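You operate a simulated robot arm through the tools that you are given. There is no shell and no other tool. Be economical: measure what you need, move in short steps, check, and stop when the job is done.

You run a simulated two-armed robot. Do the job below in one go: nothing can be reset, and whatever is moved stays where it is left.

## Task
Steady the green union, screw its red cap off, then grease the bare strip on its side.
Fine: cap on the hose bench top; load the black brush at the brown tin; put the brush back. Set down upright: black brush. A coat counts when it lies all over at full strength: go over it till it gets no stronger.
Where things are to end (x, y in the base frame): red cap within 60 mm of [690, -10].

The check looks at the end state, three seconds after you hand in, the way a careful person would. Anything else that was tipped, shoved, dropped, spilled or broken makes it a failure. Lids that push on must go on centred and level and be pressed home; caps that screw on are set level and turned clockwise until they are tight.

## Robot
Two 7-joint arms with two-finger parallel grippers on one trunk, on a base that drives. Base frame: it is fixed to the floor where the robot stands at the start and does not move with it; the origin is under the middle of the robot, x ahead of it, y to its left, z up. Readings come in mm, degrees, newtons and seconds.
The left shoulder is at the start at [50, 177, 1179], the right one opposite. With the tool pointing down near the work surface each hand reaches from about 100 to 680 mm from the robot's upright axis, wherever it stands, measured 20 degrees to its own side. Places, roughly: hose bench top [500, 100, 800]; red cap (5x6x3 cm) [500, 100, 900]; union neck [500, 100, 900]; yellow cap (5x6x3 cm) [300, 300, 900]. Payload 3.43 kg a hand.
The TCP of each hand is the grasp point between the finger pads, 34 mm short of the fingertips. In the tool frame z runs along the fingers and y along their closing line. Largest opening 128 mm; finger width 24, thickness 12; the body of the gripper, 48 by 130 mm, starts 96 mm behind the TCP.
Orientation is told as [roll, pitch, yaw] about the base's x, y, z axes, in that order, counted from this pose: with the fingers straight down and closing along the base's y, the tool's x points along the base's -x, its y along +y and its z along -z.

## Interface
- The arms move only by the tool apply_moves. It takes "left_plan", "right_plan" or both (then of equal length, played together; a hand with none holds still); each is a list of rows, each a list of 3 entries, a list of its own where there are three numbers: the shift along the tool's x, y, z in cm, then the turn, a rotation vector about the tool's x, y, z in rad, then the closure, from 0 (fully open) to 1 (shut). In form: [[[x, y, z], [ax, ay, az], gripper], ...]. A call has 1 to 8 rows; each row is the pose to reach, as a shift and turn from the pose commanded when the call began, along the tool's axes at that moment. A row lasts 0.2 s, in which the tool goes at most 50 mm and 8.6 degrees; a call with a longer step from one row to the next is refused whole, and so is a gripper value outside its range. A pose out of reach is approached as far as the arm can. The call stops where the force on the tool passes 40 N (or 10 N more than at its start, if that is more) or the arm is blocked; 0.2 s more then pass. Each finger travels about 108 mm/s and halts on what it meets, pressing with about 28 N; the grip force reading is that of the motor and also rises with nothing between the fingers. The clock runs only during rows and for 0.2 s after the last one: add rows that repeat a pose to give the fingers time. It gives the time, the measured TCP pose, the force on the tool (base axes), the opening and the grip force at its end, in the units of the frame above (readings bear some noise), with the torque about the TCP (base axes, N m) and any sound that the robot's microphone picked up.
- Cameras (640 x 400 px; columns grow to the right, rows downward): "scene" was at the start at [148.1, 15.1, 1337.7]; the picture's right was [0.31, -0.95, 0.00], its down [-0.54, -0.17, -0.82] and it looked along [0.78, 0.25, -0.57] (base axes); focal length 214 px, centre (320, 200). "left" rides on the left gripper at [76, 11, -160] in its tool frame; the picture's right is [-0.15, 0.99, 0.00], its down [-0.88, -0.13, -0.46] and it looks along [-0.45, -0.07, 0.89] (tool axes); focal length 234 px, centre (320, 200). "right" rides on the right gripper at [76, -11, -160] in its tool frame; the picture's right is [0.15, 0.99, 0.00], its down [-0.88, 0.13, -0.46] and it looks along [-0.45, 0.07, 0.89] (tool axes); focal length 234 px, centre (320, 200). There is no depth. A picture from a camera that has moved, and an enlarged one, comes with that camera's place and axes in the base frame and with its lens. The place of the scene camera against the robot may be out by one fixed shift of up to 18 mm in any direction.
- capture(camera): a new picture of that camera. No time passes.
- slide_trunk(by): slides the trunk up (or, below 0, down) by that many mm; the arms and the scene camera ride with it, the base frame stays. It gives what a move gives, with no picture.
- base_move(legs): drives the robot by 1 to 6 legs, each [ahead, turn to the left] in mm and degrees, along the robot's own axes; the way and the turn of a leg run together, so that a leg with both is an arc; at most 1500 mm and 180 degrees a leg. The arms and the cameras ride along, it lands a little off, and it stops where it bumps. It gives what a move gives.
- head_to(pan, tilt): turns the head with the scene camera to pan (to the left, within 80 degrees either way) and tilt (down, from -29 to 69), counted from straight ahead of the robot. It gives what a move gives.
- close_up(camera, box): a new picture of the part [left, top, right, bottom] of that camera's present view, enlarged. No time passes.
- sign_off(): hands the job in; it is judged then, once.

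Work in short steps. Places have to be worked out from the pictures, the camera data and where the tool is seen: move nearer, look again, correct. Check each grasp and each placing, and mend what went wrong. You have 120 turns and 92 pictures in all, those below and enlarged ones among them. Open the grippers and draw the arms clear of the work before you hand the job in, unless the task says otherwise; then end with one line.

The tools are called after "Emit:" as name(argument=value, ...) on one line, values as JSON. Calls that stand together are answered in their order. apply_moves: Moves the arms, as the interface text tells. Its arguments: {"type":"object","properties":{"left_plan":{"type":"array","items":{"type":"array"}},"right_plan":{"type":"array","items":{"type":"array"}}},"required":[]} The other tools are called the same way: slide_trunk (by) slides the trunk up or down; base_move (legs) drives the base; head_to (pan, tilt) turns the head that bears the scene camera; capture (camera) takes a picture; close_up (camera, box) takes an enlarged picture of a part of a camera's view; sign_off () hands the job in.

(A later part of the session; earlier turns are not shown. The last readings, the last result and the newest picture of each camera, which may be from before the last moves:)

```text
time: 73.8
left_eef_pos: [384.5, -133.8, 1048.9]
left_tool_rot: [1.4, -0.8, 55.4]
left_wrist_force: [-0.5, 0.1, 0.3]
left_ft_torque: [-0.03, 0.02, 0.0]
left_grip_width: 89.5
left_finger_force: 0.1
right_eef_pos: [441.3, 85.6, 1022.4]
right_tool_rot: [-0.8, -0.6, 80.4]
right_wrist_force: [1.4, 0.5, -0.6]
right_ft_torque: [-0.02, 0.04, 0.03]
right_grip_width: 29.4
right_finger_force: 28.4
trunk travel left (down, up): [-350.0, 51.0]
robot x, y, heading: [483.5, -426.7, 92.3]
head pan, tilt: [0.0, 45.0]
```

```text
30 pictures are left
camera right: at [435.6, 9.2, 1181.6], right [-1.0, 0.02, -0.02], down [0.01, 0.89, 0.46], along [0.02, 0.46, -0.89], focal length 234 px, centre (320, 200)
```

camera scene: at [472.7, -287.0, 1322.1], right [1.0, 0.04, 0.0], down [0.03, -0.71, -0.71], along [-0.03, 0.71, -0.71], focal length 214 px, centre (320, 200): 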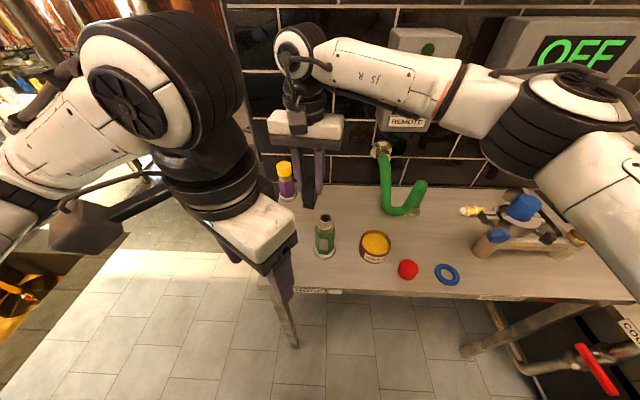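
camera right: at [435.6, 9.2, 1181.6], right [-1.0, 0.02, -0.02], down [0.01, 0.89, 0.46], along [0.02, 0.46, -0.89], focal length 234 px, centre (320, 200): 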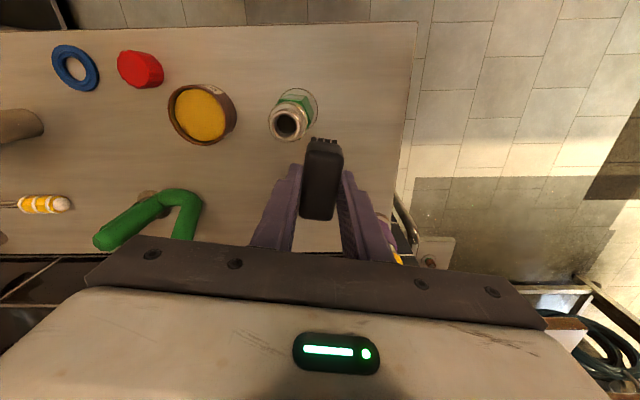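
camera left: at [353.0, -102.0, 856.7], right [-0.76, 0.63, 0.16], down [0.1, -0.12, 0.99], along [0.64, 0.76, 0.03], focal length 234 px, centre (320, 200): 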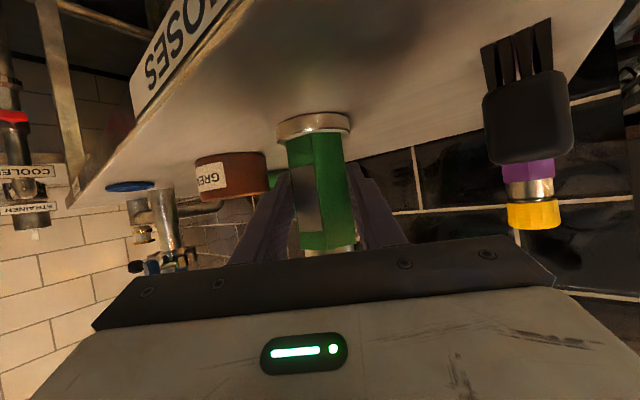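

The brush is centred in the hand, with the bristles ~62 mm below TCP. I carry it over the tin at about (606, 49), hovering above the rim.

Emit:
apply_moves(right_plan=[[[0.2, -4.2, -1], [0, 0, 0], 0.92], [[0.4, -8.4, -1], [0, 0, 0], 0.92], [[0.6, -12.6, 0], [0, 0, 0], 0.92], [[0.85, -16.8, 0], [0, 0, 0], 0.92], [[0.85, -16.9, 4], [0, 0, 0], 0.92], [[0.85, -16.9, 8.5], [0, 0, 0], 0.92], [[0.85, -16.9, 8.5], [0, 0, 0], 0.92]])

Emit:
close_up(camera="right", box=[200, 70, 440, 240])

Emit:
close_up(camera="scene", box=[320, 180, 440, 280])

```text
time: 75.4
left_eef_pos: [384.4, -133.6, 1048.9]
left_tool_rot: [1.4, -0.7, 55.5]
left_wrist_force: [0.1, 0.3, -0.8]
left_ft_torque: [0.04, 0.04, -0.01]
left_grip_width: 89.7
left_finger_force: 0.1
right_eef_pos: [604.2, 51.4, 941.5]
right_tool_rot: [-0.8, -0.7, 80.5]
right_wrist_force: [0.0, 0.3, -1.5]
right_ft_torque: [-0.01, 0.0, -0.01]
right_grip_width: 29.3
right_finger_force: 27.9
trunk travel left (down, up): [-350.0, 51.0]
robot x, y, heading: [486.9, -428.0, 92.2]
head pan, tilt: [0.0, 45.0]
```

```text
2.35 times, centred on (320, 155) of right
camera zoom: at [598.1, -26.8, 1099.6], right [-1.0, 0.02, -0.02], down [0.01, 0.89, 0.46], along [0.02, 0.46, -0.89], focal length 551 px, centre (320, 306)
```

zoom: 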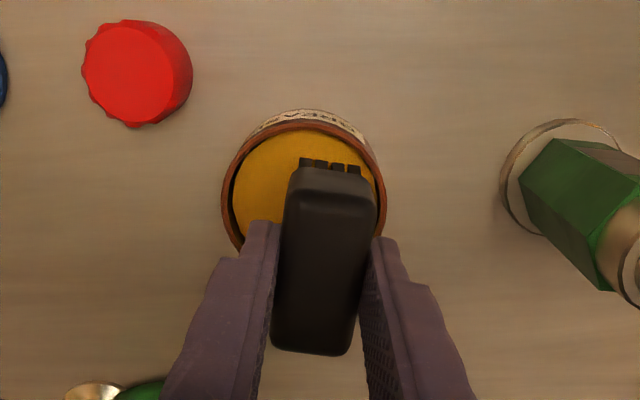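

```text
4.00 times, centred on (380, 230) of scene
camera zoom: at [472.0, -287.2, 1322.1], right [1.0, 0.04, 0.0], down [0.03, -0.71, -0.71], along [-0.03, 0.71, -0.71], focal length 858 px, centre (80, 80)
```

zoom: 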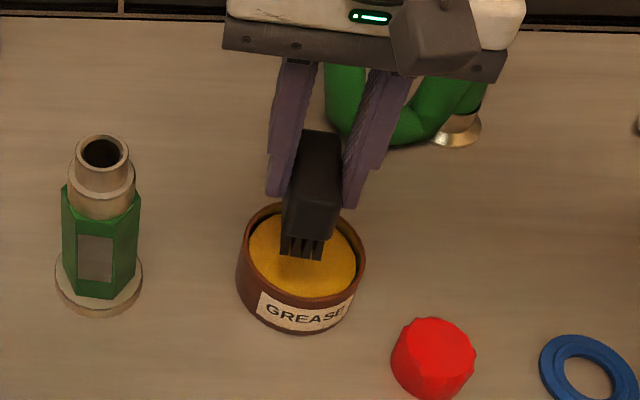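

The tin centre is (610, 51.5) and the bristle centre (603, 50). I shift ~7 mm and lower towards the grease.

Emit:
apply_moves(right_plan=[[[-0.2, -0.65, 0], [0, 0, 0], 0.92], [[-0.2, -0.65, 1.5], [0, 0, 0], 0.92], [[-0.2, -0.65, 2.8], [0, 0, 0], 0.92], [[-0.2, -0.65, 3.4], [0, 0, 0], 0.92]])

Emit:
close_up(camera="right", box=[200, 70, 440, 240])

Emit:
close_up(camera="scene", box=[350, 210, 400, 270])

```text
time: 76.4
left_eef_pos: [383.4, -134.2, 1049.9]
left_tool_rot: [1.4, -0.9, 55.5]
left_wrist_force: [0.0, -0.5, 0.5]
left_ft_torque: [0.02, -0.03, 0.01]
left_grip_width: 89.5
left_finger_force: 0.1
right_eef_pos: [613.5, 52.9, 906.7]
right_tool_rot: [-0.9, -0.6, 80.5]
right_wrist_force: [-0.4, -0.1, -1.2]
right_ft_torque: [-0.01, 0.01, -0.02]
right_grip_width: 29.5
right_finger_force: 27.9
trunk travel left (down, up): [-350.0, 51.0]
robot x, y, heading: [480.3, -427.6, 92.6]
head pan, tilt: [0.0, 45.0]
```

```text
2.35 times, centred on (320, 155) of right
camera zoom: at [607.5, -25.8, 1065.1], right [-1.0, 0.02, -0.02], down [0.01, 0.89, 0.46], along [0.02, 0.46, -0.89], focal length 551 px, centre (320, 306)
```

zoom: 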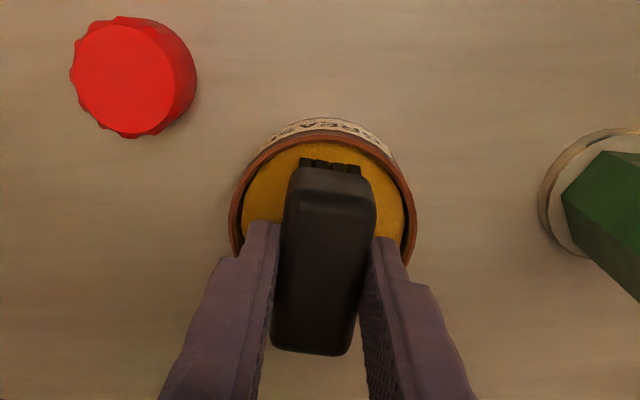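

```text
6.67 times, centred on (375, 240) of scene
camera zoom: at [472.1, -287.0, 1322.1], right [1.0, 0.04, 0.0], down [0.03, -0.71, -0.71], along [-0.03, 0.71, -0.71], focal length 1430 px, centre (-47, -67)
```

zoom: 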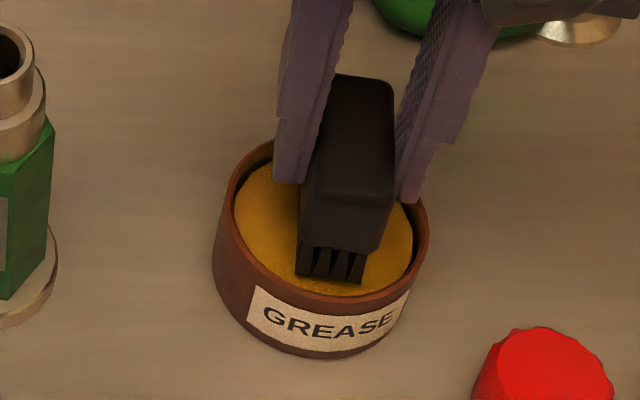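

Centred within the rim. I lower slowly in 2 mm steps into the grease.

Emit:
apply_moves(right_plan=[[[0, 0, 0.2], [0, 0, 0], 0.92], [[0, 0, 0.4], [0, 0, 0], 0.92], [[0, 0, 0.6], [0, 0, 0], 0.92], [[0, 0, 0.8], [0, 0, 0], 0.92]])

Emit:
close_up(camera="scene", box=[350, 210, 400, 270])

```text
time: 77.4
left_eef_pos: [384.4, -134.4, 1049.7]
left_tool_rot: [1.4, -0.7, 55.5]
left_wrist_force: [-0.3, -0.1, -0.5]
left_ft_torque: [0.0, -0.02, -0.01]
left_grip_width: 89.3
left_finger_force: 0.1
right_eef_pos: [614.1, 52.9, 898.6]
right_tool_rot: [-0.7, -0.7, 80.5]
right_wrist_force: [0.2, 0.2, -0.6]
right_ft_torque: [0.0, -0.01, 0.03]
right_grip_width: 29.0
right_finger_force: 28.1
trunk travel left (down, up): [-350.0, 51.0]
robot x, y, heading: [484.4, -419.6, 92.4]
head pan, tilt: [0.0, 45.0]
```

```text
6.67 times, centred on (375, 240) of scene
camera zoom: at [472.1, -287.1, 1322.1], right [1.0, 0.04, 0.0], down [0.03, -0.71, -0.71], along [-0.03, 0.71, -0.71], focal length 1430 px, centre (-47, -67)
```

zoom: 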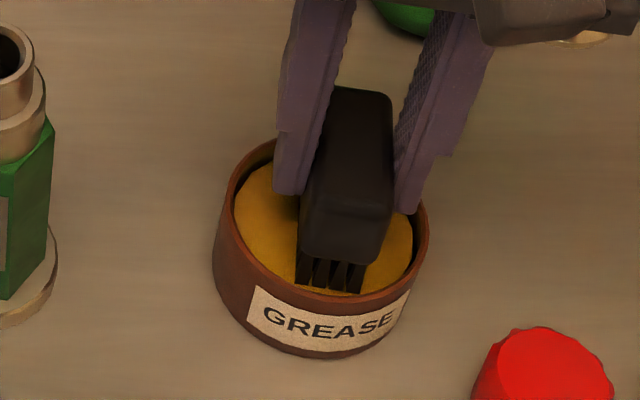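

No contact force yet. Another 6 mm in small steps.

Emit:
apply_moves(right_plan=[[[0, 0, 0.15], [0, 0, 0], 0.92], [[0, 0, 0.3], [0, 0, 0], 0.92], [[0, 0, 0.45], [0, 0, 0], 0.92], [[0, 0, 0.6], [0, 0, 0], 0.92]])

Emit:
close_up(camera="scene", box=[350, 210, 400, 270])

```text
time: 78.4
left_eef_pos: [383.9, -136.0, 1049.2]
left_tool_rot: [1.3, -0.9, 55.6]
left_wrist_force: [0.1, 0.1, 0.2]
left_ft_torque: [0.04, 0.02, -0.03]
left_grip_width: 89.5
left_finger_force: 0.1
right_eef_pos: [614.2, 53.1, 895.9]
right_tool_rot: [-0.7, -1.0, 80.4]
right_wrist_force: [4.4, -1.5, 26.5]
right_ft_torque: [0.04, 0.0, 0.0]
right_grip_width: 29.8
right_finger_force: 27.6
trunk travel left (down, up): [-350.0, 51.0]
robot x, y, heading: [487.9, -425.6, 92.6]
head pan, tilt: [0.0, 45.0]
```

```text
6.67 times, centred on (375, 240) of scene
camera zoom: at [472.0, -289.3, 1322.7], right [1.0, 0.04, 0.0], down [0.03, -0.7, -0.71], along [-0.03, 0.71, -0.71], focal length 1430 px, centre (-47, -67)
```

zoom: 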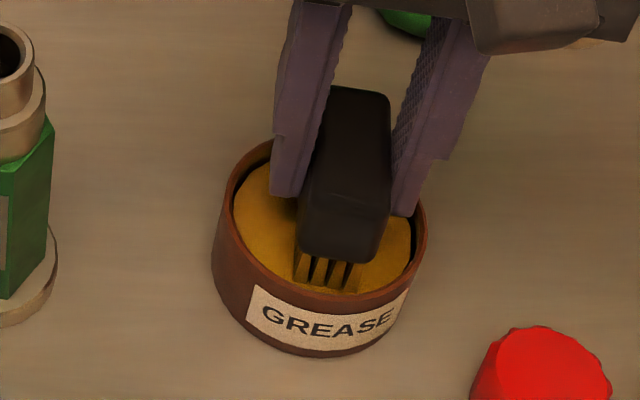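

The bristles turned yellow, so the brush is loaded. I lift it straight out and move it to standby in front of the bench, to the right.

Emit:
apply_moves(right_plan=[[[0, 0, -1], [0, 0, 0], 0.92], [[0, 0, -4], [0, 0, 0], 0.92], [[0, 0, -8], [0, 0, 0], 0.92], [[0, 0, -12], [0, 0, 0], 0.92], [[4, -1, -13], [0, 0, 0], 0.92], [[8.5, -2, -13], [0, 0, 0], 0.92], [[13, -2, -13], [0, 0, 0], 0.92], [[17.5, -2, -13], [0, 0, 0], 0.92]])

Emit:
capture(camera="scene")

```text
time: 80.2
left_eef_pos: [384.6, -134.5, 1049.9]
left_tool_rot: [1.4, -0.9, 55.5]
left_wrist_force: [0.1, -0.3, 0.2]
left_ft_torque: [0.0, 0.0, 0.05]
left_grip_width: 89.5
left_finger_force: 0.0
right_eef_pos: [603.7, -128.1, 1020.7]
right_tool_rot: [-0.8, -0.7, 80.5]
right_wrist_force: [1.0, -0.4, -1.2]
right_ft_torque: [-0.02, -0.04, 0.0]
right_grip_width: 29.2
right_finger_force: 27.9
trunk travel left (down, up): [-350.0, 51.0]
robot x, y, heading: [484.2, -427.2, 92.3]
head pan, tilt: [0.0, 45.0]
```

```text
23 pictures are left
camera scene: at [471.9, -287.4, 1322.1], right [1.0, 0.04, 0.0], down [0.03, -0.71, -0.71], along [-0.03, 0.71, -0.71], focal length 214 px, centre (320, 200)
```

scene: 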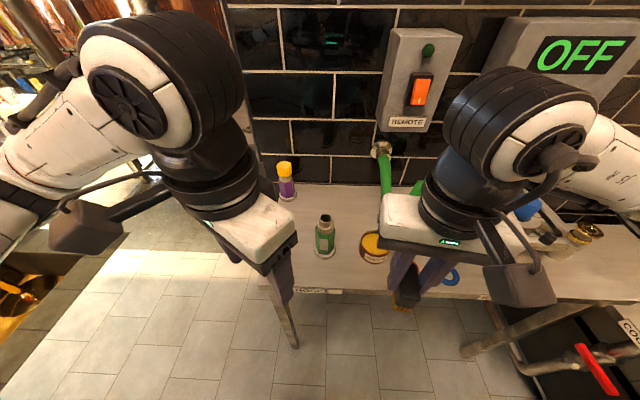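

Now the left hand goes over the union to hold its bare neck from above, which leaves the whole strip free.

Emit:
apply_moves(left_plan=[[[-4, 0.6, 0], [0, 0, 0], 0.3], [[-8, 1.2, 0], [0, 0, 0], 0.3], [[-12, 1.8, 0], [0, 0, 0], 0.3], [[-16, 2.4, 0], [0, 0, 0], 0.3], [[-19.5, 2.9, 0], [0, 0, 0], 0.3], [[-19.5, 2.9, 0.5], [0, 0, 0], 0.3]])

Emit:
capture(camera="left")

```text
time: 81.6
left_eef_pos: [470.6, 42.4, 1047.9]
left_tool_rot: [1.5, -0.7, 55.5]
left_wrist_force: [0.9, -0.8, 0.3]
left_ft_torque: [0.04, 0.0, -0.02]
left_grip_width: 89.5
left_finger_force: 0.1
right_eef_pos: [603.5, -125.9, 1021.2]
right_tool_rot: [-0.9, -0.6, 80.5]
right_wrist_force: [0.3, -0.3, -0.7]
right_ft_torque: [-0.05, -0.01, 0.03]
right_grip_width: 29.1
right_finger_force: 28.2
trunk travel left (down, up): [-350.0, 51.0]
robot x, y, heading: [484.5, -426.6, 92.3]
head pan, tilt: [0.0, 45.0]
```

```text
22 pictures are left
camera left: at [420.3, -18.3, 1205.9], right [-0.73, 0.68, 0.03], down [0.61, 0.64, 0.46], along [0.3, 0.36, -0.89], focal length 234 px, centre (320, 200)
```

left: 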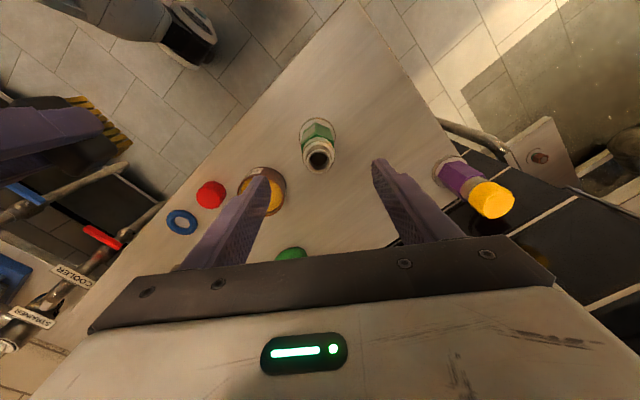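

The neck is at (471, 45). I descend to z ≈ 933 and close on the neck.

Emit:
apply_moves(left_plan=[[[0, -0.1, 4], [0, 0, 0], 0.3], [[0, -0.2, 8], [0, 0, 0], 0.35], [[0, -0.2, 11], [0, 0, 0], 0.4], [[0, -0.2, 11.5], [0, 0, 0], 0.5], [[0, -0.2, 11.5], [0, 0, 0], 0.6], [[0, -0.2, 11.5], [0, 0, 0], 0.66], [[0, -0.2, 11.5], [0, 0, 0], 0.72], [[0, -0.2, 11.5], [0, 0, 0], 0.78]])

Emit:
close_up(camera="scene", box=[280, 200, 370, 270])

```text
time: 83.4
left_eef_pos: [472.4, 44.2, 932.9]
left_tool_rot: [1.4, -0.8, 55.5]
left_wrist_force: [0.5, 0.6, 0.3]
left_ft_torque: [0.03, -0.07, -0.03]
left_grip_width: 43.5
left_finger_force: 27.6
right_eef_pos: [606.4, -127.3, 1021.2]
right_tool_rot: [-0.7, -0.5, 80.5]
right_wrist_force: [0.2, 0.7, -0.8]
right_ft_torque: [0.01, 0.04, -0.03]
right_grip_width: 29.1
right_finger_force: 28.6
trunk travel left (down, up): [-350.0, 51.0]
robot x, y, heading: [481.6, -425.1, 92.7]
head pan, tilt: [0.0, 45.0]
```

```text
5.71 times, centred on (325, 235) of scene
camera zoom: at [472.2, -287.0, 1322.1], right [1.0, 0.04, 0.0], down [0.03, -0.71, -0.71], along [-0.03, 0.71, -0.71], focal length 1226 px, centre (291, 0)
```

zoom: 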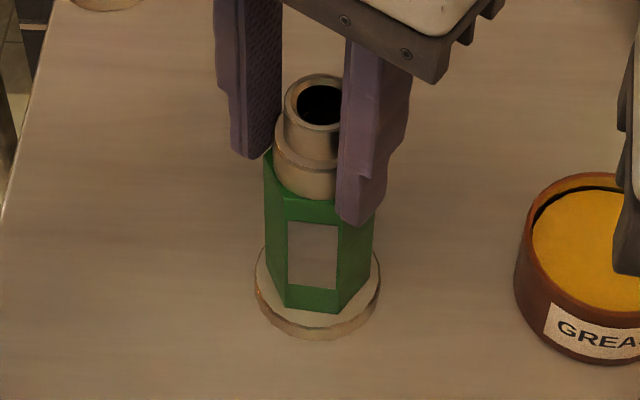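

The hold is good, but wiping needs the right tool horizontal, and its wrist would then come too close to the robot's own trunk. I release the neck, rise, and back the base up about 110 mm.

Emit:
apply_moves(left_plan=[[[0, 0, 0], [0, 0, 0], 0.55], [[0, 0, 0], [0, 0, 0], 0.35], [[0, 0, 0], [0, 0, 0], 0.3], [[0, 0, -3], [0, 0, 0], 0.3], [[0, 0, -7], [0, 0, 0], 0.3], [[0, 0, -11], [0, 0, 0], 0.3], [[0, 0, -13], [0, 0, 0], 0.3]])

Emit:
base_move(legs=[[-110, 0]])

```text
time: 85.0
left_eef_pos: [472.4, 41.9, 1062.3]
left_tool_rot: [1.4, -0.8, 55.5]
left_wrist_force: [0.3, -0.9, 1.5]
left_ft_torque: [-0.03, 0.0, 0.0]
left_grip_width: 89.5
left_finger_force: 0.0
right_eef_pos: [605.1, -126.3, 1021.4]
right_tool_rot: [-0.8, -0.7, 80.6]
right_wrist_force: [0.5, 0.4, 0.1]
right_ft_torque: [0.0, -0.02, 0.0]
right_grip_width: 29.1
right_finger_force: 27.6
trunk travel left (down, up): [-350.0, 51.0]
robot x, y, heading: [484.9, -425.2, 92.4]
head pan, tilt: [0.0, 45.0]
```

```text
time: 86.2
left_eef_pos: [477.9, -67.2, 1062.0]
left_tool_rot: [1.5, -0.8, 55.5]
left_wrist_force: [0.3, -0.4, -0.4]
left_ft_torque: [0.04, -0.03, 0.01]
left_grip_width: 89.8
left_finger_force: 0.1
right_eef_pos: [608.3, -237.8, 1021.5]
right_tool_rot: [-0.9, -0.5, 80.4]
right_wrist_force: [0.0, -0.3, 0.1]
right_ft_torque: [0.05, -0.01, 0.0]
right_grip_width: 29.1
right_finger_force: 28.2
trunk travel left (down, up): [-350.0, 51.0]
robot x, y, heading: [492.3, -533.7, 92.3]
head pan, tilt: [0.0, 45.0]
```

Left returns above the neck while the right hand starts tilting the brush forward and moving in front of the union.

Emit:
apply_moves(left_plan=[[[-2, 1.6, 0], [0, 0, 0], 0.3], [[-4, 3.2, 0], [0, 0, 0], 0.3], [[-6, 4.8, 0], [0, 0, 0], 0.3], [[-8, 6.2, 0], [0, 0, 0], 0.3], [[-8.67, 6.62, 0], [0, 0, 0], 0.3], [[-8.67, 6.62, 0], [0, 0, 0], 0.3], [[-8.67, 6.62, 0], [0, 0, 0], 0.3], [[-8.67, 6.62, 0], [0, 0, 0], 0.3]], right_plan=[[[-0.6, 1.5, 1.1], [-0.005, -0.14, -0.008], 0.92], [[-1.2, 3, 2.3], [-0.01, -0.28, -0.016], 0.92], [[-1.8, 4.4, 3.4], [-0.015, -0.42, -0.023], 0.92], [[-2.4, 5.9, 4.5], [-0.02, -0.56, -0.031], 0.92], [[-3.1, 7.4, 5.7], [-0.024, -0.7, -0.039], 0.92], [[-3.7, 8.8, 6.8], [-0.029, -0.84, -0.047], 0.92], [[-4.3, 10.3, 8], [-0.034, -0.98, -0.055], 0.92], [[-4.9, 11.8, 9.1], [-0.039, -1.118, -0.0625], 0.92]])

Emit:
capture(camera="left")

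```text
time: 88.0
left_eef_pos: [471.6, 41.1, 1063.6]
left_tool_rot: [1.3, -0.9, 55.5]
left_wrist_force: [0.2, 0.2, 0.1]
left_ft_torque: [-0.04, -0.01, 0.03]
left_grip_width: 89.5
left_finger_force: 0.1
right_eef_pos: [505.7, -156.0, 936.6]
right_tool_rot: [0.0, -65.7, 82.3]
right_wrist_force: [0.7, 0.4, -0.9]
right_ft_torque: [-0.01, 0.01, -0.03]
right_grip_width: 29.1
right_finger_force: 28.4
trunk travel left (down, up): [-350.0, 51.0]
robot x, y, heading: [488.8, -532.5, 92.2]
head pan, tilt: [0.0, 45.0]
```

```text
20 pictures are left
camera left: at [420.7, -20.3, 1222.7], right [-0.73, 0.68, 0.03], down [0.61, 0.64, 0.46], along [0.3, 0.36, -0.89], focal length 234 px, centre (320, 200)
```

left: 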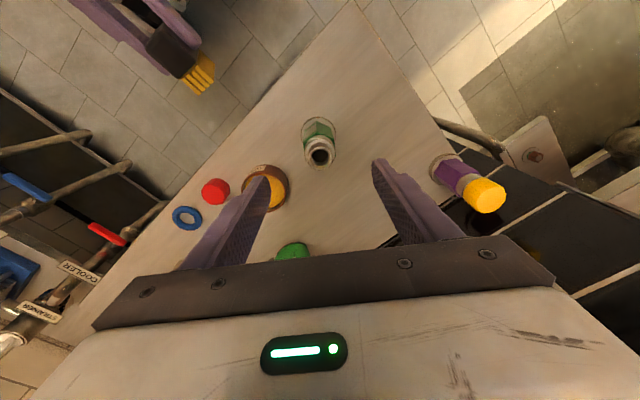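

Left descends and grips the neck again. The right hand levels out to horizontal, standing 40 mm off the strip.

Emit:
apply_moves(left_plan=[[[0, -0.1, 4], [0, 0, 0], 0.3], [[0, -0.2, 8], [0, 0, 0], 0.35], [[0, -0.2, 11.5], [0, 0, 0], 0.4], [[0, -0.2, 13], [0, 0, 0], 0.5], [[0, -0.2, 13], [0, 0, 0], 0.6], [[0, -0.2, 13], [0, 0, 0], 0.66], [[0, -0.2, 13], [0, 0, 0], 0.72], [[0, -0.2, 13], [0, 0, 0], 0.8]], right_plan=[[[0.6, 1, 0], [-0.005, -0.06, -0.002], 0.92], [[1.2, 2, 0], [-0.01, -0.12, -0.004], 0.92], [[1.8, 3, 1], [-0.015, -0.18, -0.006], 0.92], [[2.4, 4, 2], [-0.02, -0.24, -0.008], 0.92], [[3, 5, 4], [-0.025, -0.3, -0.01], 0.92], [[3.5, 5.6, 6], [-0.03, -0.36, -0.013], 0.92], [[3.5, 5.6, 8], [-0.035, -0.424, -0.016], 0.92], [[3.5, 5.6, 9.1], [-0.035, -0.424, -0.016], 0.92]])

Emit:
close_up(camera="scene", box=[270, 160, 390, 260])

Emit:
close_up(camera="right", box=[200, 60, 440, 250])

```text
time: 89.8
left_eef_pos: [471.6, 43.2, 935.1]
left_tool_rot: [1.3, -0.7, 55.4]
left_wrist_force: [0.7, -0.3, 0.5]
left_ft_torque: [-0.13, -0.13, 0.05]
left_grip_width: 40.2
left_finger_force: 28.0
right_eef_pos: [461.6, -66.5, 861.3]
right_tool_rot: [-74.4, -88.6, 159.2]
right_wrist_force: [-0.5, -0.4, -0.4]
right_ft_torque: [-0.01, -0.01, 0.01]
right_grip_width: 29.1
right_finger_force: 27.8
right hand out of reach, approached as far as the arm can: row 2, 3, 4, 5, 6, 7, 8
trunk travel left (down, up): [-350.0, 51.0]
robot x, y, heading: [486.2, -534.9, 92.3]
head pan, tilt: [0.0, 45.0]
```

```text
4.00 times, centred on (330, 210) of scene
camera zoom: at [476.8, -396.8, 1322.1], right [1.0, 0.04, 0.0], down [0.03, -0.71, -0.71], along [-0.03, 0.71, -0.71], focal length 858 px, centre (280, 160)
```

zoom: 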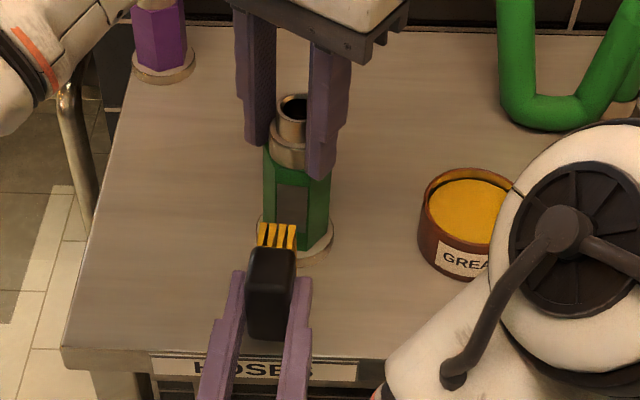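

```text
2.11 times, centred on (320, 155) of right
camera zoom: at [457.6, -228.4, 786.9], right [-0.98, 0.09, -0.17], down [-0.19, -0.43, 0.88], along [0.01, 0.9, 0.44], focal length 493 px, centre (320, 295)
```

zoom: 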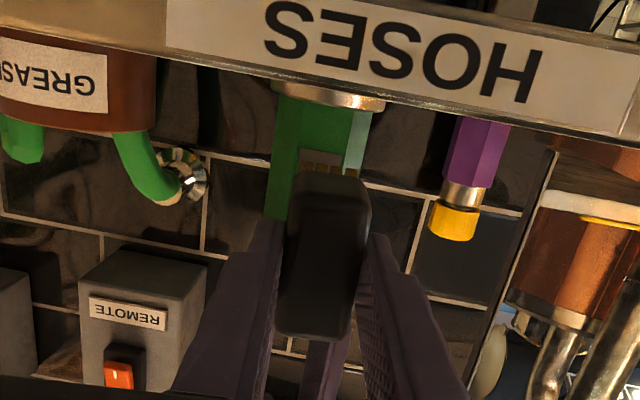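

The tool is horizontal and aligned; the bristle tips are ~27 mm from the strip, a few mm to the left. I shift right 5 mm and advance to light contact.

Emit:
apply_moves(right_plan=[[[0, -0.25, 0.8], [0, 0, 0], 0.92], [[0, -0.5, 1.6], [0, 0, 0], 0.92], [[0, -0.5, 2.1], [0, 0, 0], 0.92], [[0, -0.5, 2.3], [0, 0, 0], 0.92], [[0, -0.5, 2.5], [0, 0, 0], 0.92]])

Emit:
close_up(camera="scene", box=[290, 190, 350, 240])

```text
time: 91.0
left_eef_pos: [471.8, 43.5, 935.1]
left_tool_rot: [1.4, -0.9, 55.5]
left_wrist_force: [0.3, -0.7, 0.7]
left_ft_torque: [-0.05, -0.12, -0.02]
left_grip_width: 40.6
left_finger_force: 27.6
right_eef_pos: [454.0, -57.4, 856.3]
right_tool_rot: [-45.2, -88.0, 131.7]
right_wrist_force: [0.6, 0.2, -1.2]
right_ft_torque: [0.0, 0.0, 0.0]
right_grip_width: 29.0
right_finger_force: 28.1
trunk travel left (down, up): [-350.0, 51.0]
robot x, y, heading: [488.3, -533.1, 92.2]
head pan, tilt: [0.0, 45.0]
```

```text
8.00 times, centred on (320, 215) of scene
camera zoom: at [476.8, -396.8, 1322.1], right [1.0, 0.04, 0.0], down [0.03, -0.71, -0.71], along [-0.03, 0.71, -0.71], focal length 1716 px, centre (320, 80)
```

zoom: 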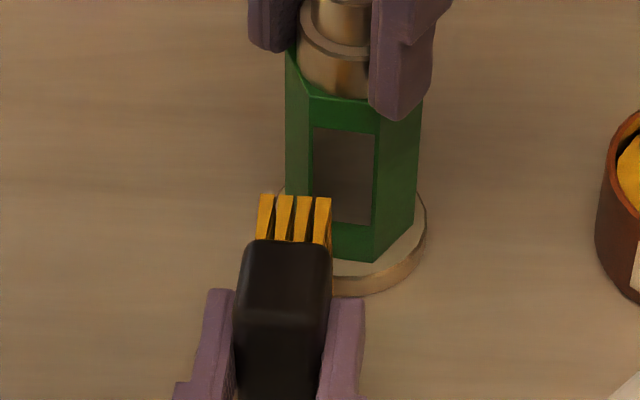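

The right arm slides along a cross-body limit instead of moving right. I back the brush off, release the neck and rise, then step the base back 60 mm and turn it 14° left so the strip lies in front of the right arm.

Emit:
apply_moves(left_plan=[[[0, 0, 0], [0, 0, 0], 0.55], [[0, 0, 0], [0, 0, 0], 0.35], [[0, 0, 0], [0, 0, 0], 0.3], [[0, 0, -3], [0, 0, 0], 0.3], [[0, 0, -7], [0, 0, 0], 0.3], [[0, 0, -11], [0, 0, 0], 0.3], [[0, 0, -13], [0, 0, 0], 0.3]], right_plan=[[[0, 0, -1], [0, 0, 0], 0.92], [[0, 0, -2], [0, 0, 0], 0.92], [[0, 0, -3], [0, 0, 0], 0.92], [[0, 0, -4], [0, 0, 0], 0.92], [[0, 0, -4], [0, 0, 0], 0.92], [[0, 0, -4], [0, 0, 0], 0.92], [[0, 0, -4], [0, 0, 0], 0.92]])

Emit:
base_move(legs=[[-60, 0], [0, 14]])

```text
time: 92.6
left_eef_pos: [473.1, 39.9, 1062.6]
left_tool_rot: [1.6, -0.7, 55.5]
left_wrist_force: [0.5, -0.2, 0.0]
left_ft_torque: [0.02, -0.02, 0.0]
left_grip_width: 89.4
left_finger_force: 0.0
right_eef_pos: [464.2, -69.4, 857.0]
right_tool_rot: [-66.4, -88.0, 150.7]
right_wrist_force: [-0.7, 0.0, -1.2]
right_ft_torque: [-0.02, 0.01, -0.01]
right_grip_width: 29.3
right_finger_force: 28.2
right hand out of reach, approached as far as the arm can: row 3, 4, 5, 6, 7
trunk travel left (down, up): [-350.0, 51.0]
robot x, y, heading: [490.4, -536.0, 92.8]
head pan, tilt: [0.0, 45.0]
```

```text
time: 94.4
left_eef_pos: [335.8, -40.1, 1062.5]
left_tool_rot: [1.3, -0.8, 69.8]
left_wrist_force: [-0.7, -0.4, 0.0]
left_ft_torque: [-0.02, -0.01, 0.0]
left_grip_width: 89.5
left_finger_force: 0.1
right_eef_pos: [353.7, -150.5, 854.8]
right_tool_rot: [-58.6, -87.7, 157.0]
right_wrist_force: [-0.9, 0.1, -1.2]
right_ft_torque: [0.0, 0.02, 0.01]
right_grip_width: 29.0
right_finger_force: 28.1
trunk travel left (down, up): [-350.0, 51.0]
robot x, y, heading: [490.6, -594.2, 106.9]
head pan, tilt: [0.0, 45.0]
```

The inner-reach limit is now relaxed. I bring the right brush in front of the strip, turned to 84.5°, and the left hand to a 40°-tilted pre-grasp above the neck.

Emit:
apply_moves(left_plan=[[[-0.5, -1.6, 0.6], [0, -0.1, 0], 0.3], [[-1.1, -3.2, 1.2], [0, -0.2, 0], 0.3], [[-1.7, -4.8, 1.8], [0, -0.3, 0], 0.3], [[-2.3, -6.4, 2.4], [0, -0.42, 0], 0.3], [[-2.9, -8, 3], [0, -0.54, 0], 0.3], [[-3.5, -9, 3.5], [0, -0.64, 0], 0.3], [[-4, -9.8, 4], [0, -0.7, 0], 0.3]], right_plan=[[[-0.1, -1.6, 0.3], [0.035, 0, 0], 0.92], [[-0.2, -3.2, 0.6], [0.07, 0, 0], 0.92], [[-0.3, -4.8, 1.2], [0.105, 0, 0], 0.92], [[-0.4, -6.5, 2], [0.14, 0, 0], 0.92], [[-0.5, -8.2, 3], [0.175, 0, 0], 0.92], [[-0.6, -9.8, 4], [0.21, 0, 0], 0.92], [[-0.6, -11.4, 5.4], [0.243, 0, 0], 0.92]])

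Emit:
capture(camera="scene")

Emit:
capture(camera="left")

```text
time: 96.0
left_eef_pos: [442.4, -33.9, 1021.9]
left_tool_rot: [1.8, -41.0, 68.4]
left_wrist_force: [0.6, -0.4, 0.5]
left_ft_torque: [-0.01, -0.03, 0.0]
left_grip_width: 89.6
left_finger_force: 0.0
right_eef_pos: [454.2, -72.6, 862.4]
right_tool_rot: [-68.0, -87.7, 152.7]
right_wrist_force: [-0.6, 0.0, -0.7]
right_ft_torque: [-0.02, 0.01, 0.0]
right_grip_width: 29.3
right_finger_force: 28.1
right hand out of reach, approached as far as the arm can: row 1, 2, 3, 4, 5, 6, 7
trunk travel left (down, up): [-350.0, 51.0]
robot x, y, heading: [491.2, -597.3, 106.5]
head pan, tilt: [0.0, 45.0]
```

```text
16 pictures are left
camera scene: at [442.6, -462.0, 1322.1], right [0.96, 0.28, 0.0], down [0.2, -0.68, -0.71], along [-0.2, 0.68, -0.71], focal length 214 px, centre (320, 200)
```

scene: 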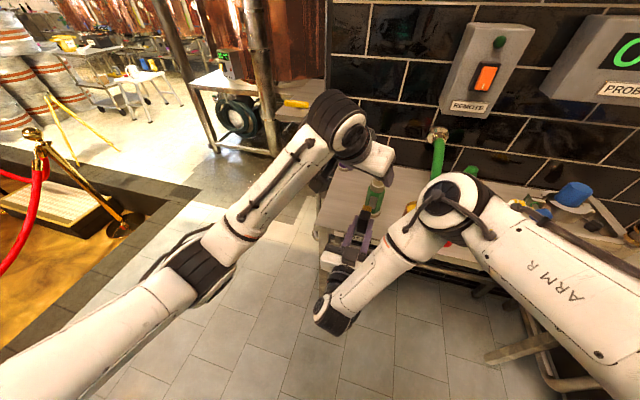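

```text
15 pictures are left
camera left: at [376.1, -184.9, 1092.2], right [-0.89, 0.45, 0.12], down [0.27, 0.29, 0.92], along [0.37, 0.85, -0.38], focal length 234 px, centre (320, 200)
```

left: 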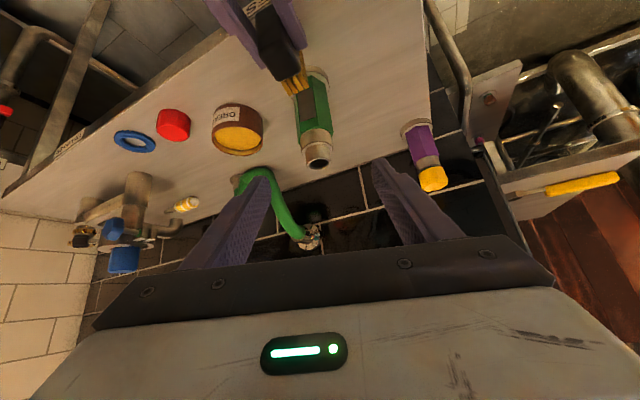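

Aligned with the neck (15 pictures left). Left advances 117 mm along its tool and closes on the neck.

Emit:
apply_moves(left_plan=[[[0, 0, 4], [0, 0, 0], 0.3], [[0, 0, 8], [0, 0, 0], 0.35], [[0, 0, 11], [0, 0, 0], 0.4], [[0, 0, 11.7], [0, 0, 0], 0.5], [[0, 0, 11.7], [0, 0, 0], 0.6], [[0, 0, 11.7], [0, 0, 0], 0.66], [[0, 0, 11.7], [0, 0, 0], 0.72], [[0, 0, 11.7], [0, 0, 0], 0.82]])

Emit:
capture(camera="left")

```text
time: 97.8
left_eef_pos: [465.7, 38.0, 933.9]
left_tool_rot: [1.9, -40.9, 68.5]
left_wrist_force: [0.7, 0.0, 1.5]
left_ft_torque: [-0.01, -0.32, -0.06]
left_grip_width: 41.6
left_finger_force: 27.7
right_eef_pos: [454.6, -73.6, 860.8]
right_tool_rot: [-68.9, -87.7, 153.3]
right_wrist_force: [-0.8, -0.4, -1.3]
right_ft_torque: [-0.05, 0.0, 0.04]
right_grip_width: 29.2
right_finger_force: 28.0
trunk travel left (down, up): [-350.0, 51.0]
robot x, y, heading: [489.9, -595.8, 106.5]
head pan, tilt: [0.0, 45.0]
```

```text
14 pictures are left
camera left: at [401.1, -113.1, 1004.9], right [-0.89, 0.45, 0.12], down [0.27, 0.29, 0.92], along [0.38, 0.85, -0.38], focal length 234 px, centre (320, 200)
```

left: 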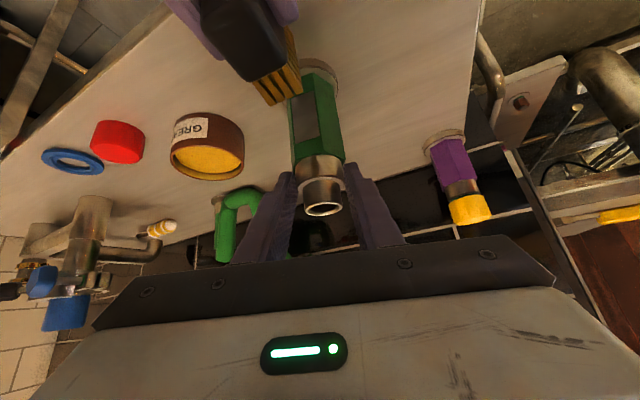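

The neck is held and the union undisturbed. I advance the brush 28 mm with a 5 mm rightward shift and check tracking.

Emit:
apply_moves(right_plan=[[[0, -0.2, 0.7], [0, 0, 0], 0.92], [[0, -0.4, 1.5], [0, 0, 0], 0.92], [[0, -0.5, 2.2], [0, 0, 0], 0.92], [[0, -0.5, 2.8], [0, 0, 0], 0.92], [[0, -0.5, 2.8], [0, 0, 0], 0.92]])

Emit:
close_up(camera="left", box=[220, 40, 400, 220])

```text
time: 99.0
left_eef_pos: [466.2, 37.2, 934.1]
left_tool_rot: [1.7, -40.9, 68.5]
left_wrist_force: [1.2, -0.4, 2.8]
left_ft_torque: [-0.06, -0.34, -0.03]
left_grip_width: 41.7
left_finger_force: 28.0
right_eef_pos: [462.7, -45.3, 861.8]
right_tool_rot: [-72.5, -87.8, 157.1]
right_wrist_force: [0.1, 0.1, -0.7]
right_ft_torque: [-0.02, 0.03, -0.01]
right_grip_width: 29.1
right_finger_force: 28.2
trunk travel left (down, up): [-350.0, 51.0]
robot x, y, heading: [492.0, -593.6, 106.6]
head pan, tilt: [0.0, 45.0]
```

```text
2.22 times, centred on (310, 130) of left
camera zoom: at [400.9, -113.1, 1004.9], right [-0.89, 0.45, 0.12], down [0.27, 0.29, 0.92], along [0.37, 0.85, -0.38], focal length 520 px, centre (342, 356)
```

zoom: 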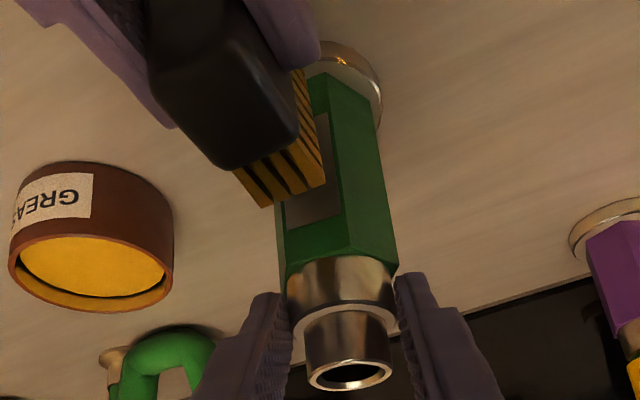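

Tracking is good now; the bristle face is ~5 mm from the strip and centred laterally within 1–2 mm. I press in gently in 1–2 mm steps.

Emit:
apply_moves(right_plan=[[[-0.2, 0, 0.3], [0, 0, 0], 0.92], [[-0.4, 0, 0.5], [0, 0, 0], 0.92], [[-0.4, 0, 0.6], [0, 0, 0], 0.92], [[-0.4, 0, 0.7], [0, 0, 0], 0.92]])

```text
time: 100.0
left_eef_pos: [466.3, 35.9, 934.2]
left_tool_rot: [1.9, -40.9, 68.5]
left_wrist_force: [0.4, -1.5, 3.2]
left_ft_torque: [-0.01, -0.29, -0.03]
left_grip_width: 41.6
left_finger_force: 28.3
right_eef_pos: [463.0, -39.9, 866.3]
right_tool_rot: [-72.5, -87.8, 157.1]
right_wrist_force: [-0.2, -0.3, -1.4]
right_ft_torque: [-0.03, -0.01, 0.02]
right_grip_width: 29.4
right_finger_force: 27.8
trunk travel left (down, up): [-350.0, 51.0]
robot x, y, heading: [489.2, -593.1, 106.4]
head pan, tilt: [0.0, 45.0]
```

No contact yet; continue in 1.5 mm steps.

Emit:
apply_moves(right_plan=[[[0, 0, 0.15], [0, 0, 0], 0.92], [[0, 0, 0.3], [0, 0, 0], 0.92], [[0, 0, 0.4], [0, 0, 0], 0.92]])

Emit:
close_up(camera="left", box=[220, 40, 400, 220])

```text
time: 100.8
left_eef_pos: [466.2, 36.7, 934.0]
left_tool_rot: [1.8, -41.0, 68.5]
left_wrist_force: [0.2, -0.7, 3.0]
left_ft_torque: [-0.07, -0.28, -0.06]
left_grip_width: 41.6
left_finger_force: 27.5
right_eef_pos: [463.9, -34.8, 866.2]
right_tool_rot: [-72.6, -87.8, 157.1]
right_wrist_force: [-1.0, -0.7, -1.1]
right_ft_torque: [-0.02, -0.01, 0.01]
right_grip_width: 28.9
right_finger_force: 28.2
trunk travel left (down, up): [-350.0, 51.0]
robot x, y, heading: [491.3, -597.9, 106.6]
head pan, tilt: [0.0, 45.0]
```

```text
2.22 times, centred on (310, 130) of left
camera zoom: at [400.8, -113.2, 1004.9], right [-0.89, 0.45, 0.12], down [0.27, 0.29, 0.92], along [0.37, 0.85, -0.38], focal length 520 px, centre (342, 356)
```

zoom: 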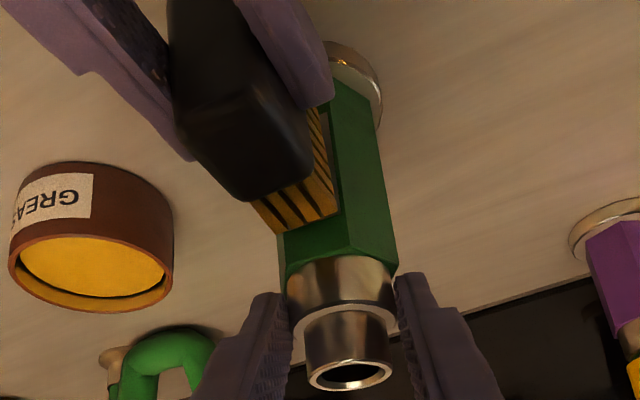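

Nearly touching. Advance until force appears.

Emit:
apply_moves(right_plan=[[[0, 0, 0.1], [0, 0, 0], 0.92], [[0, 0, 0.2], [0, 0, 0], 0.92], [[0, 0, 0.3], [0, 0, 0], 0.92]])

```text
time: 101.6
left_eef_pos: [466.2, 36.8, 934.7]
left_tool_rot: [1.9, -40.9, 68.5]
left_wrist_force: [-0.1, -1.0, 3.0]
left_ft_torque: [-0.07, -0.24, -0.03]
left_grip_width: 41.5
left_finger_force: 28.4
right_eef_pos: [464.6, -32.8, 865.6]
right_tool_rot: [-72.7, -87.8, 157.1]
right_wrist_force: [-0.3, 0.6, -0.2]
right_ft_torque: [-0.06, 0.01, 0.03]
right_grip_width: 29.1
right_finger_force: 28.2
trunk travel left (down, up): [-350.0, 51.0]
robot x, y, heading: [491.0, -595.7, 106.5]
head pan, tilt: [0.0, 45.0]
```

Emit:
apply_moves(right_plan=[[[0, 0, 0.1], [0, 0, 0], 0.92], [[0, 0, 0.2], [0, 0, 0], 0.92], [[0, 0, 0.3], [0, 0, 0], 0.92]])

Emit:
close_up(camera="left", box=[250, 60, 370, 170])

```text
time: 102.4
left_eef_pos: [466.3, 36.2, 933.9]
left_tool_rot: [1.9, -40.9, 68.5]
left_wrist_force: [0.4, -0.3, 3.9]
left_ft_torque: [-0.09, -0.22, -0.04]
left_grip_width: 41.7
left_finger_force: 28.4
right_eef_pos: [464.6, -29.8, 864.6]
right_tool_rot: [-73.1, -87.9, 157.5]
right_wrist_force: [-0.2, 0.2, -1.1]
right_ft_torque: [-0.04, -0.01, 0.01]
right_grip_width: 29.2
right_finger_force: 28.0
trunk travel left (down, up): [-350.0, 51.0]
robot x, y, heading: [490.9, -591.9, 106.5]
head pan, tilt: [0.0, 45.0]
```

```text
3.64 times, centred on (310, 115) of left
camera zoom: at [400.8, -113.3, 1004.9], right [-0.89, 0.45, 0.12], down [0.27, 0.29, 0.92], along [0.37, 0.85, -0.38], focal length 852 px, centre (356, 509)
```

zoom: 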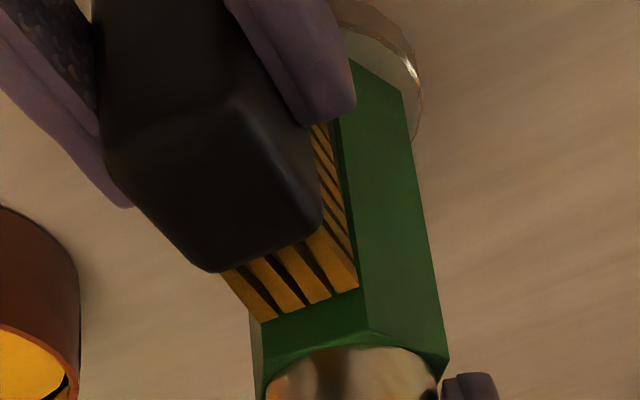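

Very close. A few more mm in 1 mm steps.

Emit:
apply_moves(right_plan=[[[0, 0, 0.1], [0, 0, 0], 0.92], [[0, 0, 0.2], [0, 0, 0], 0.92], [[0, 0, 0.3], [0, 0, 0], 0.92]])

```text
time: 103.2
left_eef_pos: [466.1, 38.3, 934.4]
left_tool_rot: [1.9, -41.0, 68.4]
left_wrist_force: [2.1, 7.7, -0.1]
left_ft_torque: [0.18, -0.27, 0.09]
left_grip_width: 41.6
left_finger_force: 28.1
right_eef_pos: [463.4, -27.8, 865.8]
right_tool_rot: [-72.8, -87.8, 157.3]
right_wrist_force: [-0.3, -9.2, 1.9]
right_ft_torque: [0.35, -0.05, -0.16]
right_grip_width: 29.2
right_finger_force: 27.9
trunk travel left (down, up): [-350.0, 51.0]
robot x, y, heading: [490.4, -595.0, 106.5]
head pan, tilt: [0.0, 45.0]
```

Contact at 9 N, taken by the left hand. I ease 1 mm and wipe up/down and side to side in small strokes.

Emit:
apply_moves(right_plan=[[[-0.7, 0, -0.05], [0, 0, 0], 0.92], [[-0.7, -0.3, -0.05], [0, 0, 0], 0.92], [[0, -0.3, -0.05], [0, 0, 0], 0.92], [[0.9, -0.3, -0.05], [0, 0, 0], 0.92], [[0.9, 0.3, -0.05], [0, 0, 0], 0.92], [[0, 0.3, -0.05], [0, 0, 0], 0.92], [[-0.7, 0.3, -0.05], [0, 0, 0], 0.92], [[0, 0, -0.05], [0, 0, 0], 0.92]])

Emit:
apply_moves(right_plan=[[[-0.7, 0, 0], [0, 0, 0], 0.92], [[0, 0, 0], [0, 0, 0], 0.92], [[0.9, 0, 0], [0, 0, 0], 0.92], [[0.9, -0.3, 0], [0, 0, 0], 0.92], [[0, -0.3, 0], [0, 0, 0], 0.92], [[-0.7, -0.3, 0], [0, 0, 0], 0.92], [[-0.7, 0.3, 0], [0, 0, 0], 0.92], [[0.9, 0.3, 0], [0, 0, 0], 0.92]])

```text
time: 105.0
left_eef_pos: [466.2, 36.1, 933.9]
left_tool_rot: [1.9, -41.0, 68.5]
left_wrist_force: [1.5, 9.5, -0.7]
left_ft_torque: [0.22, -0.23, -0.01]
left_grip_width: 41.3
left_finger_force: 28.3
right_eef_pos: [462.4, -27.3, 867.2]
right_tool_rot: [-75.1, -87.9, 159.8]
right_wrist_force: [-2.1, -11.7, 3.9]
right_ft_torque: [0.58, -0.11, 0.07]
right_grip_width: 29.4
right_finger_force: 28.0
trunk travel left (down, up): [-350.0, 51.0]
robot x, y, heading: [490.9, -594.5, 106.7]
head pan, tilt: [0.0, 45.0]
```

```text
time: 106.8
left_eef_pos: [465.7, 36.2, 934.2]
left_tool_rot: [1.9, -40.9, 68.5]
left_wrist_force: [-2.3, 4.6, 3.9]
left_ft_torque: [0.17, 0.03, -0.03]
left_grip_width: 40.7
left_finger_force: 28.2
right_eef_pos: [462.2, -26.5, 855.5]
right_tool_rot: [-72.3, -87.8, 156.8]
right_wrist_force: [-0.2, -5.5, 0.6]
right_ft_torque: [0.15, 0.04, 0.01]
right_grip_width: 29.0
right_finger_force: 28.5
trunk travel left (down, up): [-350.0, 51.0]
robot x, y, heading: [490.6, -595.1, 106.5]
head pan, tilt: [0.0, 45.0]
```

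I draw the brush back 45 mm and look at the coat.

Emit:
apply_moves(right_plan=[[[-0.5, -0.2, -1.5], [0, 0, 0], 0.92], [[-0.9, -0.3, -3], [0, 0, 0], 0.92], [[-0.9, -0.3, -4.5], [0, 0, 0], 0.92]])

Emit:
close_up(camera="left", box=[230, 30, 380, 180])

```text
time: 107.6
left_eef_pos: [465.3, 36.7, 934.9]
left_tool_rot: [1.8, -40.9, 68.4]
left_wrist_force: [-2.9, 0.5, 5.5]
left_ft_torque: [0.05, 0.15, 0.04]
left_grip_width: 40.6
left_finger_force: 27.8
right_eef_pos: [459.2, -70.5, 866.0]
right_tool_rot: [-68.9, -87.6, 153.3]
right_wrist_force: [0.7, -0.6, -0.3]
right_ft_torque: [-0.04, 0.04, -0.02]
right_grip_width: 29.2
right_finger_force: 27.6
trunk travel left (down, up): [-350.0, 51.0]
robot x, y, heading: [491.7, -593.4, 106.6]
head pan, tilt: [0.0, 45.0]
```

```text
2.67 times, centred on (305, 105) of left
camera zoom: at [400.6, -113.3, 1005.0], right [-0.89, 0.45, 0.12], down [0.27, 0.29, 0.92], along [0.37, 0.85, -0.38], focal length 624 px, centre (360, 453)
```

zoom: 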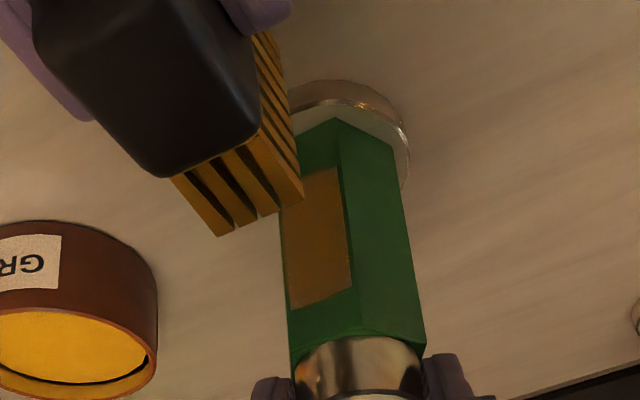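

The strip is coated all over but looks thin. I go back in and repeat more strokes.

Emit:
apply_moves(right_plan=[[[0, 0.1, 2], [0, 0, 0], 0.92], [[0, 0.1, 4.3], [0, 0, 0], 0.92], [[-0.6, 0.1, 4.6], [0, 0, 0], 0.92], [[0.8, 0.1, 4.6], [0, 0, 0], 0.92], [[0.8, -0.3, 4.6], [0, 0, 0], 0.92], [[-0.6, -0.3, 4.6], [0, 0, 0], 0.92], [[-0.6, 0.4, 4.6], [0, 0, 0], 0.92], [[0.8, 0.4, 4.6], [0, 0, 0], 0.92]])

Emit:
apply_moves(right_plan=[[[-0.7, 0, 0], [0, 0, 0], 0.92], [[-1.4, 0, 0], [0, 0, 0], 0.92], [[-0.7, -0.3, 0], [0, 0, 0], 0.92], [[0, -0.3, 0], [0, 0, 0], 0.92], [[-0.7, -0.7, 0], [0, 0, 0], 0.92], [[-1.4, -0.7, 0], [0, 0, 0], 0.92], [[-0.7, -0.3, 0], [0, 0, 0], 0.92], [[0, -0.3, 0], [0, 0, 0], 0.92]])

Emit:
apply_moves(right_plan=[[[-0.7, 0, 0], [0, 0, 0], 0.92], [[-1.4, 0, 0], [0, 0, 0], 0.92], [[-0.7, 0.3, 0], [0, 0, 0], 0.92], [[0, 0.3, 0], [0, 0, 0], 0.92], [[-0.7, -0.3, 0], [0, 0, 0], 0.92], [[-1.4, -0.3, 0], [0, 0, 0], 0.92], [[-0.7, 0, 0], [0, 0, 0], 0.92], [[0, 0, 0], [0, 0, 0], 0.92]])

Emit:
apply_moves(right_plan=[[[-0.7, 0, -1.5], [0, 0, 0], 0.92], [[-0.9, 0, -3], [0, 0, 0], 0.92], [[-0.9, 0, -4.5], [0, 0, 0], 0.92]])

Emit:
close_up(camera="left", box=[230, 30, 380, 180])

```text
time: 109.4
left_eef_pos: [464.8, 38.0, 934.6]
left_tool_rot: [1.9, -40.8, 68.5]
left_wrist_force: [-1.6, 12.5, 1.1]
left_ft_torque: [0.7, 0.11, -0.02]
left_grip_width: 40.1
left_finger_force: 27.3
right_eef_pos: [459.5, -26.9, 858.6]
right_tool_rot: [-74.1, -87.7, 158.6]
right_wrist_force: [-0.4, -12.3, 3.4]
right_ft_torque: [0.52, -0.02, 0.0]
right_grip_width: 29.1
right_finger_force: 28.1
trunk travel left (down, up): [-350.0, 51.0]
robot x, y, heading: [490.2, -596.6, 106.6]
head pan, tilt: [0.0, 45.0]
```

```text
time: 111.2
left_eef_pos: [466.1, 37.5, 933.0]
left_tool_rot: [1.9, -41.0, 68.5]
left_wrist_force: [-2.2, 6.5, 6.1]
left_ft_torque: [0.5, -0.02, 0.08]
left_grip_width: 39.9
left_finger_force: 27.7
right_eef_pos: [463.9, -24.6, 857.5]
right_tool_rot: [-73.8, -87.8, 158.1]
right_wrist_force: [1.8, -3.6, 1.3]
right_ft_torque: [0.11, 0.03, -0.01]
right_grip_width: 29.3
right_finger_force: 28.0
trunk travel left (down, up): [-350.0, 51.0]
robot x, y, heading: [488.9, -593.8, 106.6]
head pan, tilt: [0.0, 45.0]
```

```text
time: 113.0
left_eef_pos: [466.3, 36.7, 935.3]
left_tool_rot: [1.8, -40.9, 68.5]
left_wrist_force: [-0.8, 3.7, 6.9]
left_ft_torque: [0.25, -0.1, 0.03]
left_grip_width: 39.8
left_finger_force: 27.6
right_eef_pos: [464.7, -25.7, 857.4]
right_tool_rot: [-72.6, -87.7, 157.0]
right_wrist_force: [-0.6, -1.8, -1.5]
right_ft_torque: [0.0, -0.02, -0.01]
right_grip_width: 28.9
right_finger_force: 28.3
trunk travel left (down, up): [-350.0, 51.0]
robot x, y, heading: [492.4, -597.2, 106.5]
head pan, tilt: [0.0, 45.0]
```

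```text
time: 113.8
left_eef_pos: [467.3, 36.4, 933.9]
left_tool_rot: [1.8, -40.9, 68.5]
left_wrist_force: [-0.7, 1.2, 7.2]
left_ft_torque: [0.06, -0.16, 0.06]
left_grip_width: 40.1
left_finger_force: 28.0
right_eef_pos: [460.0, -71.1, 867.1]
right_tool_rot: [-70.8, -87.8, 155.2]
right_wrist_force: [-1.3, -0.4, -1.1]
right_ft_torque: [-0.05, 0.01, 0.01]
right_grip_width: 29.3
right_finger_force: 27.8
trunk travel left (down, up): [-350.0, 51.0]
robot x, y, heading: [489.0, -598.1, 106.5]
head pan, tilt: [0.0, 45.0]
```

```text
2.67 times, centred on (305, 105) of left
camera zoom: at [401.0, -113.5, 1005.1], right [-0.89, 0.45, 0.12], down [0.27, 0.29, 0.92], along [0.38, 0.85, -0.38], focal length 624 px, centre (360, 453)
```

zoom: 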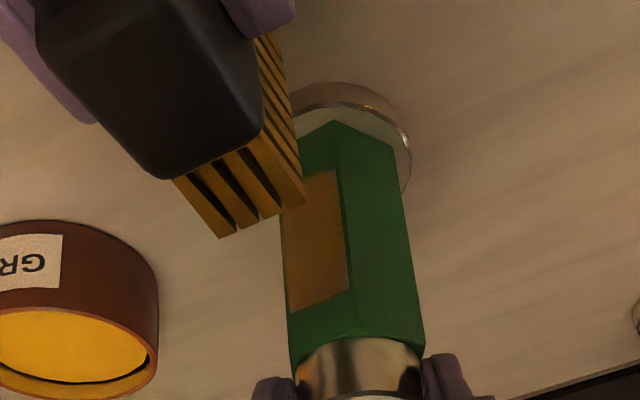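

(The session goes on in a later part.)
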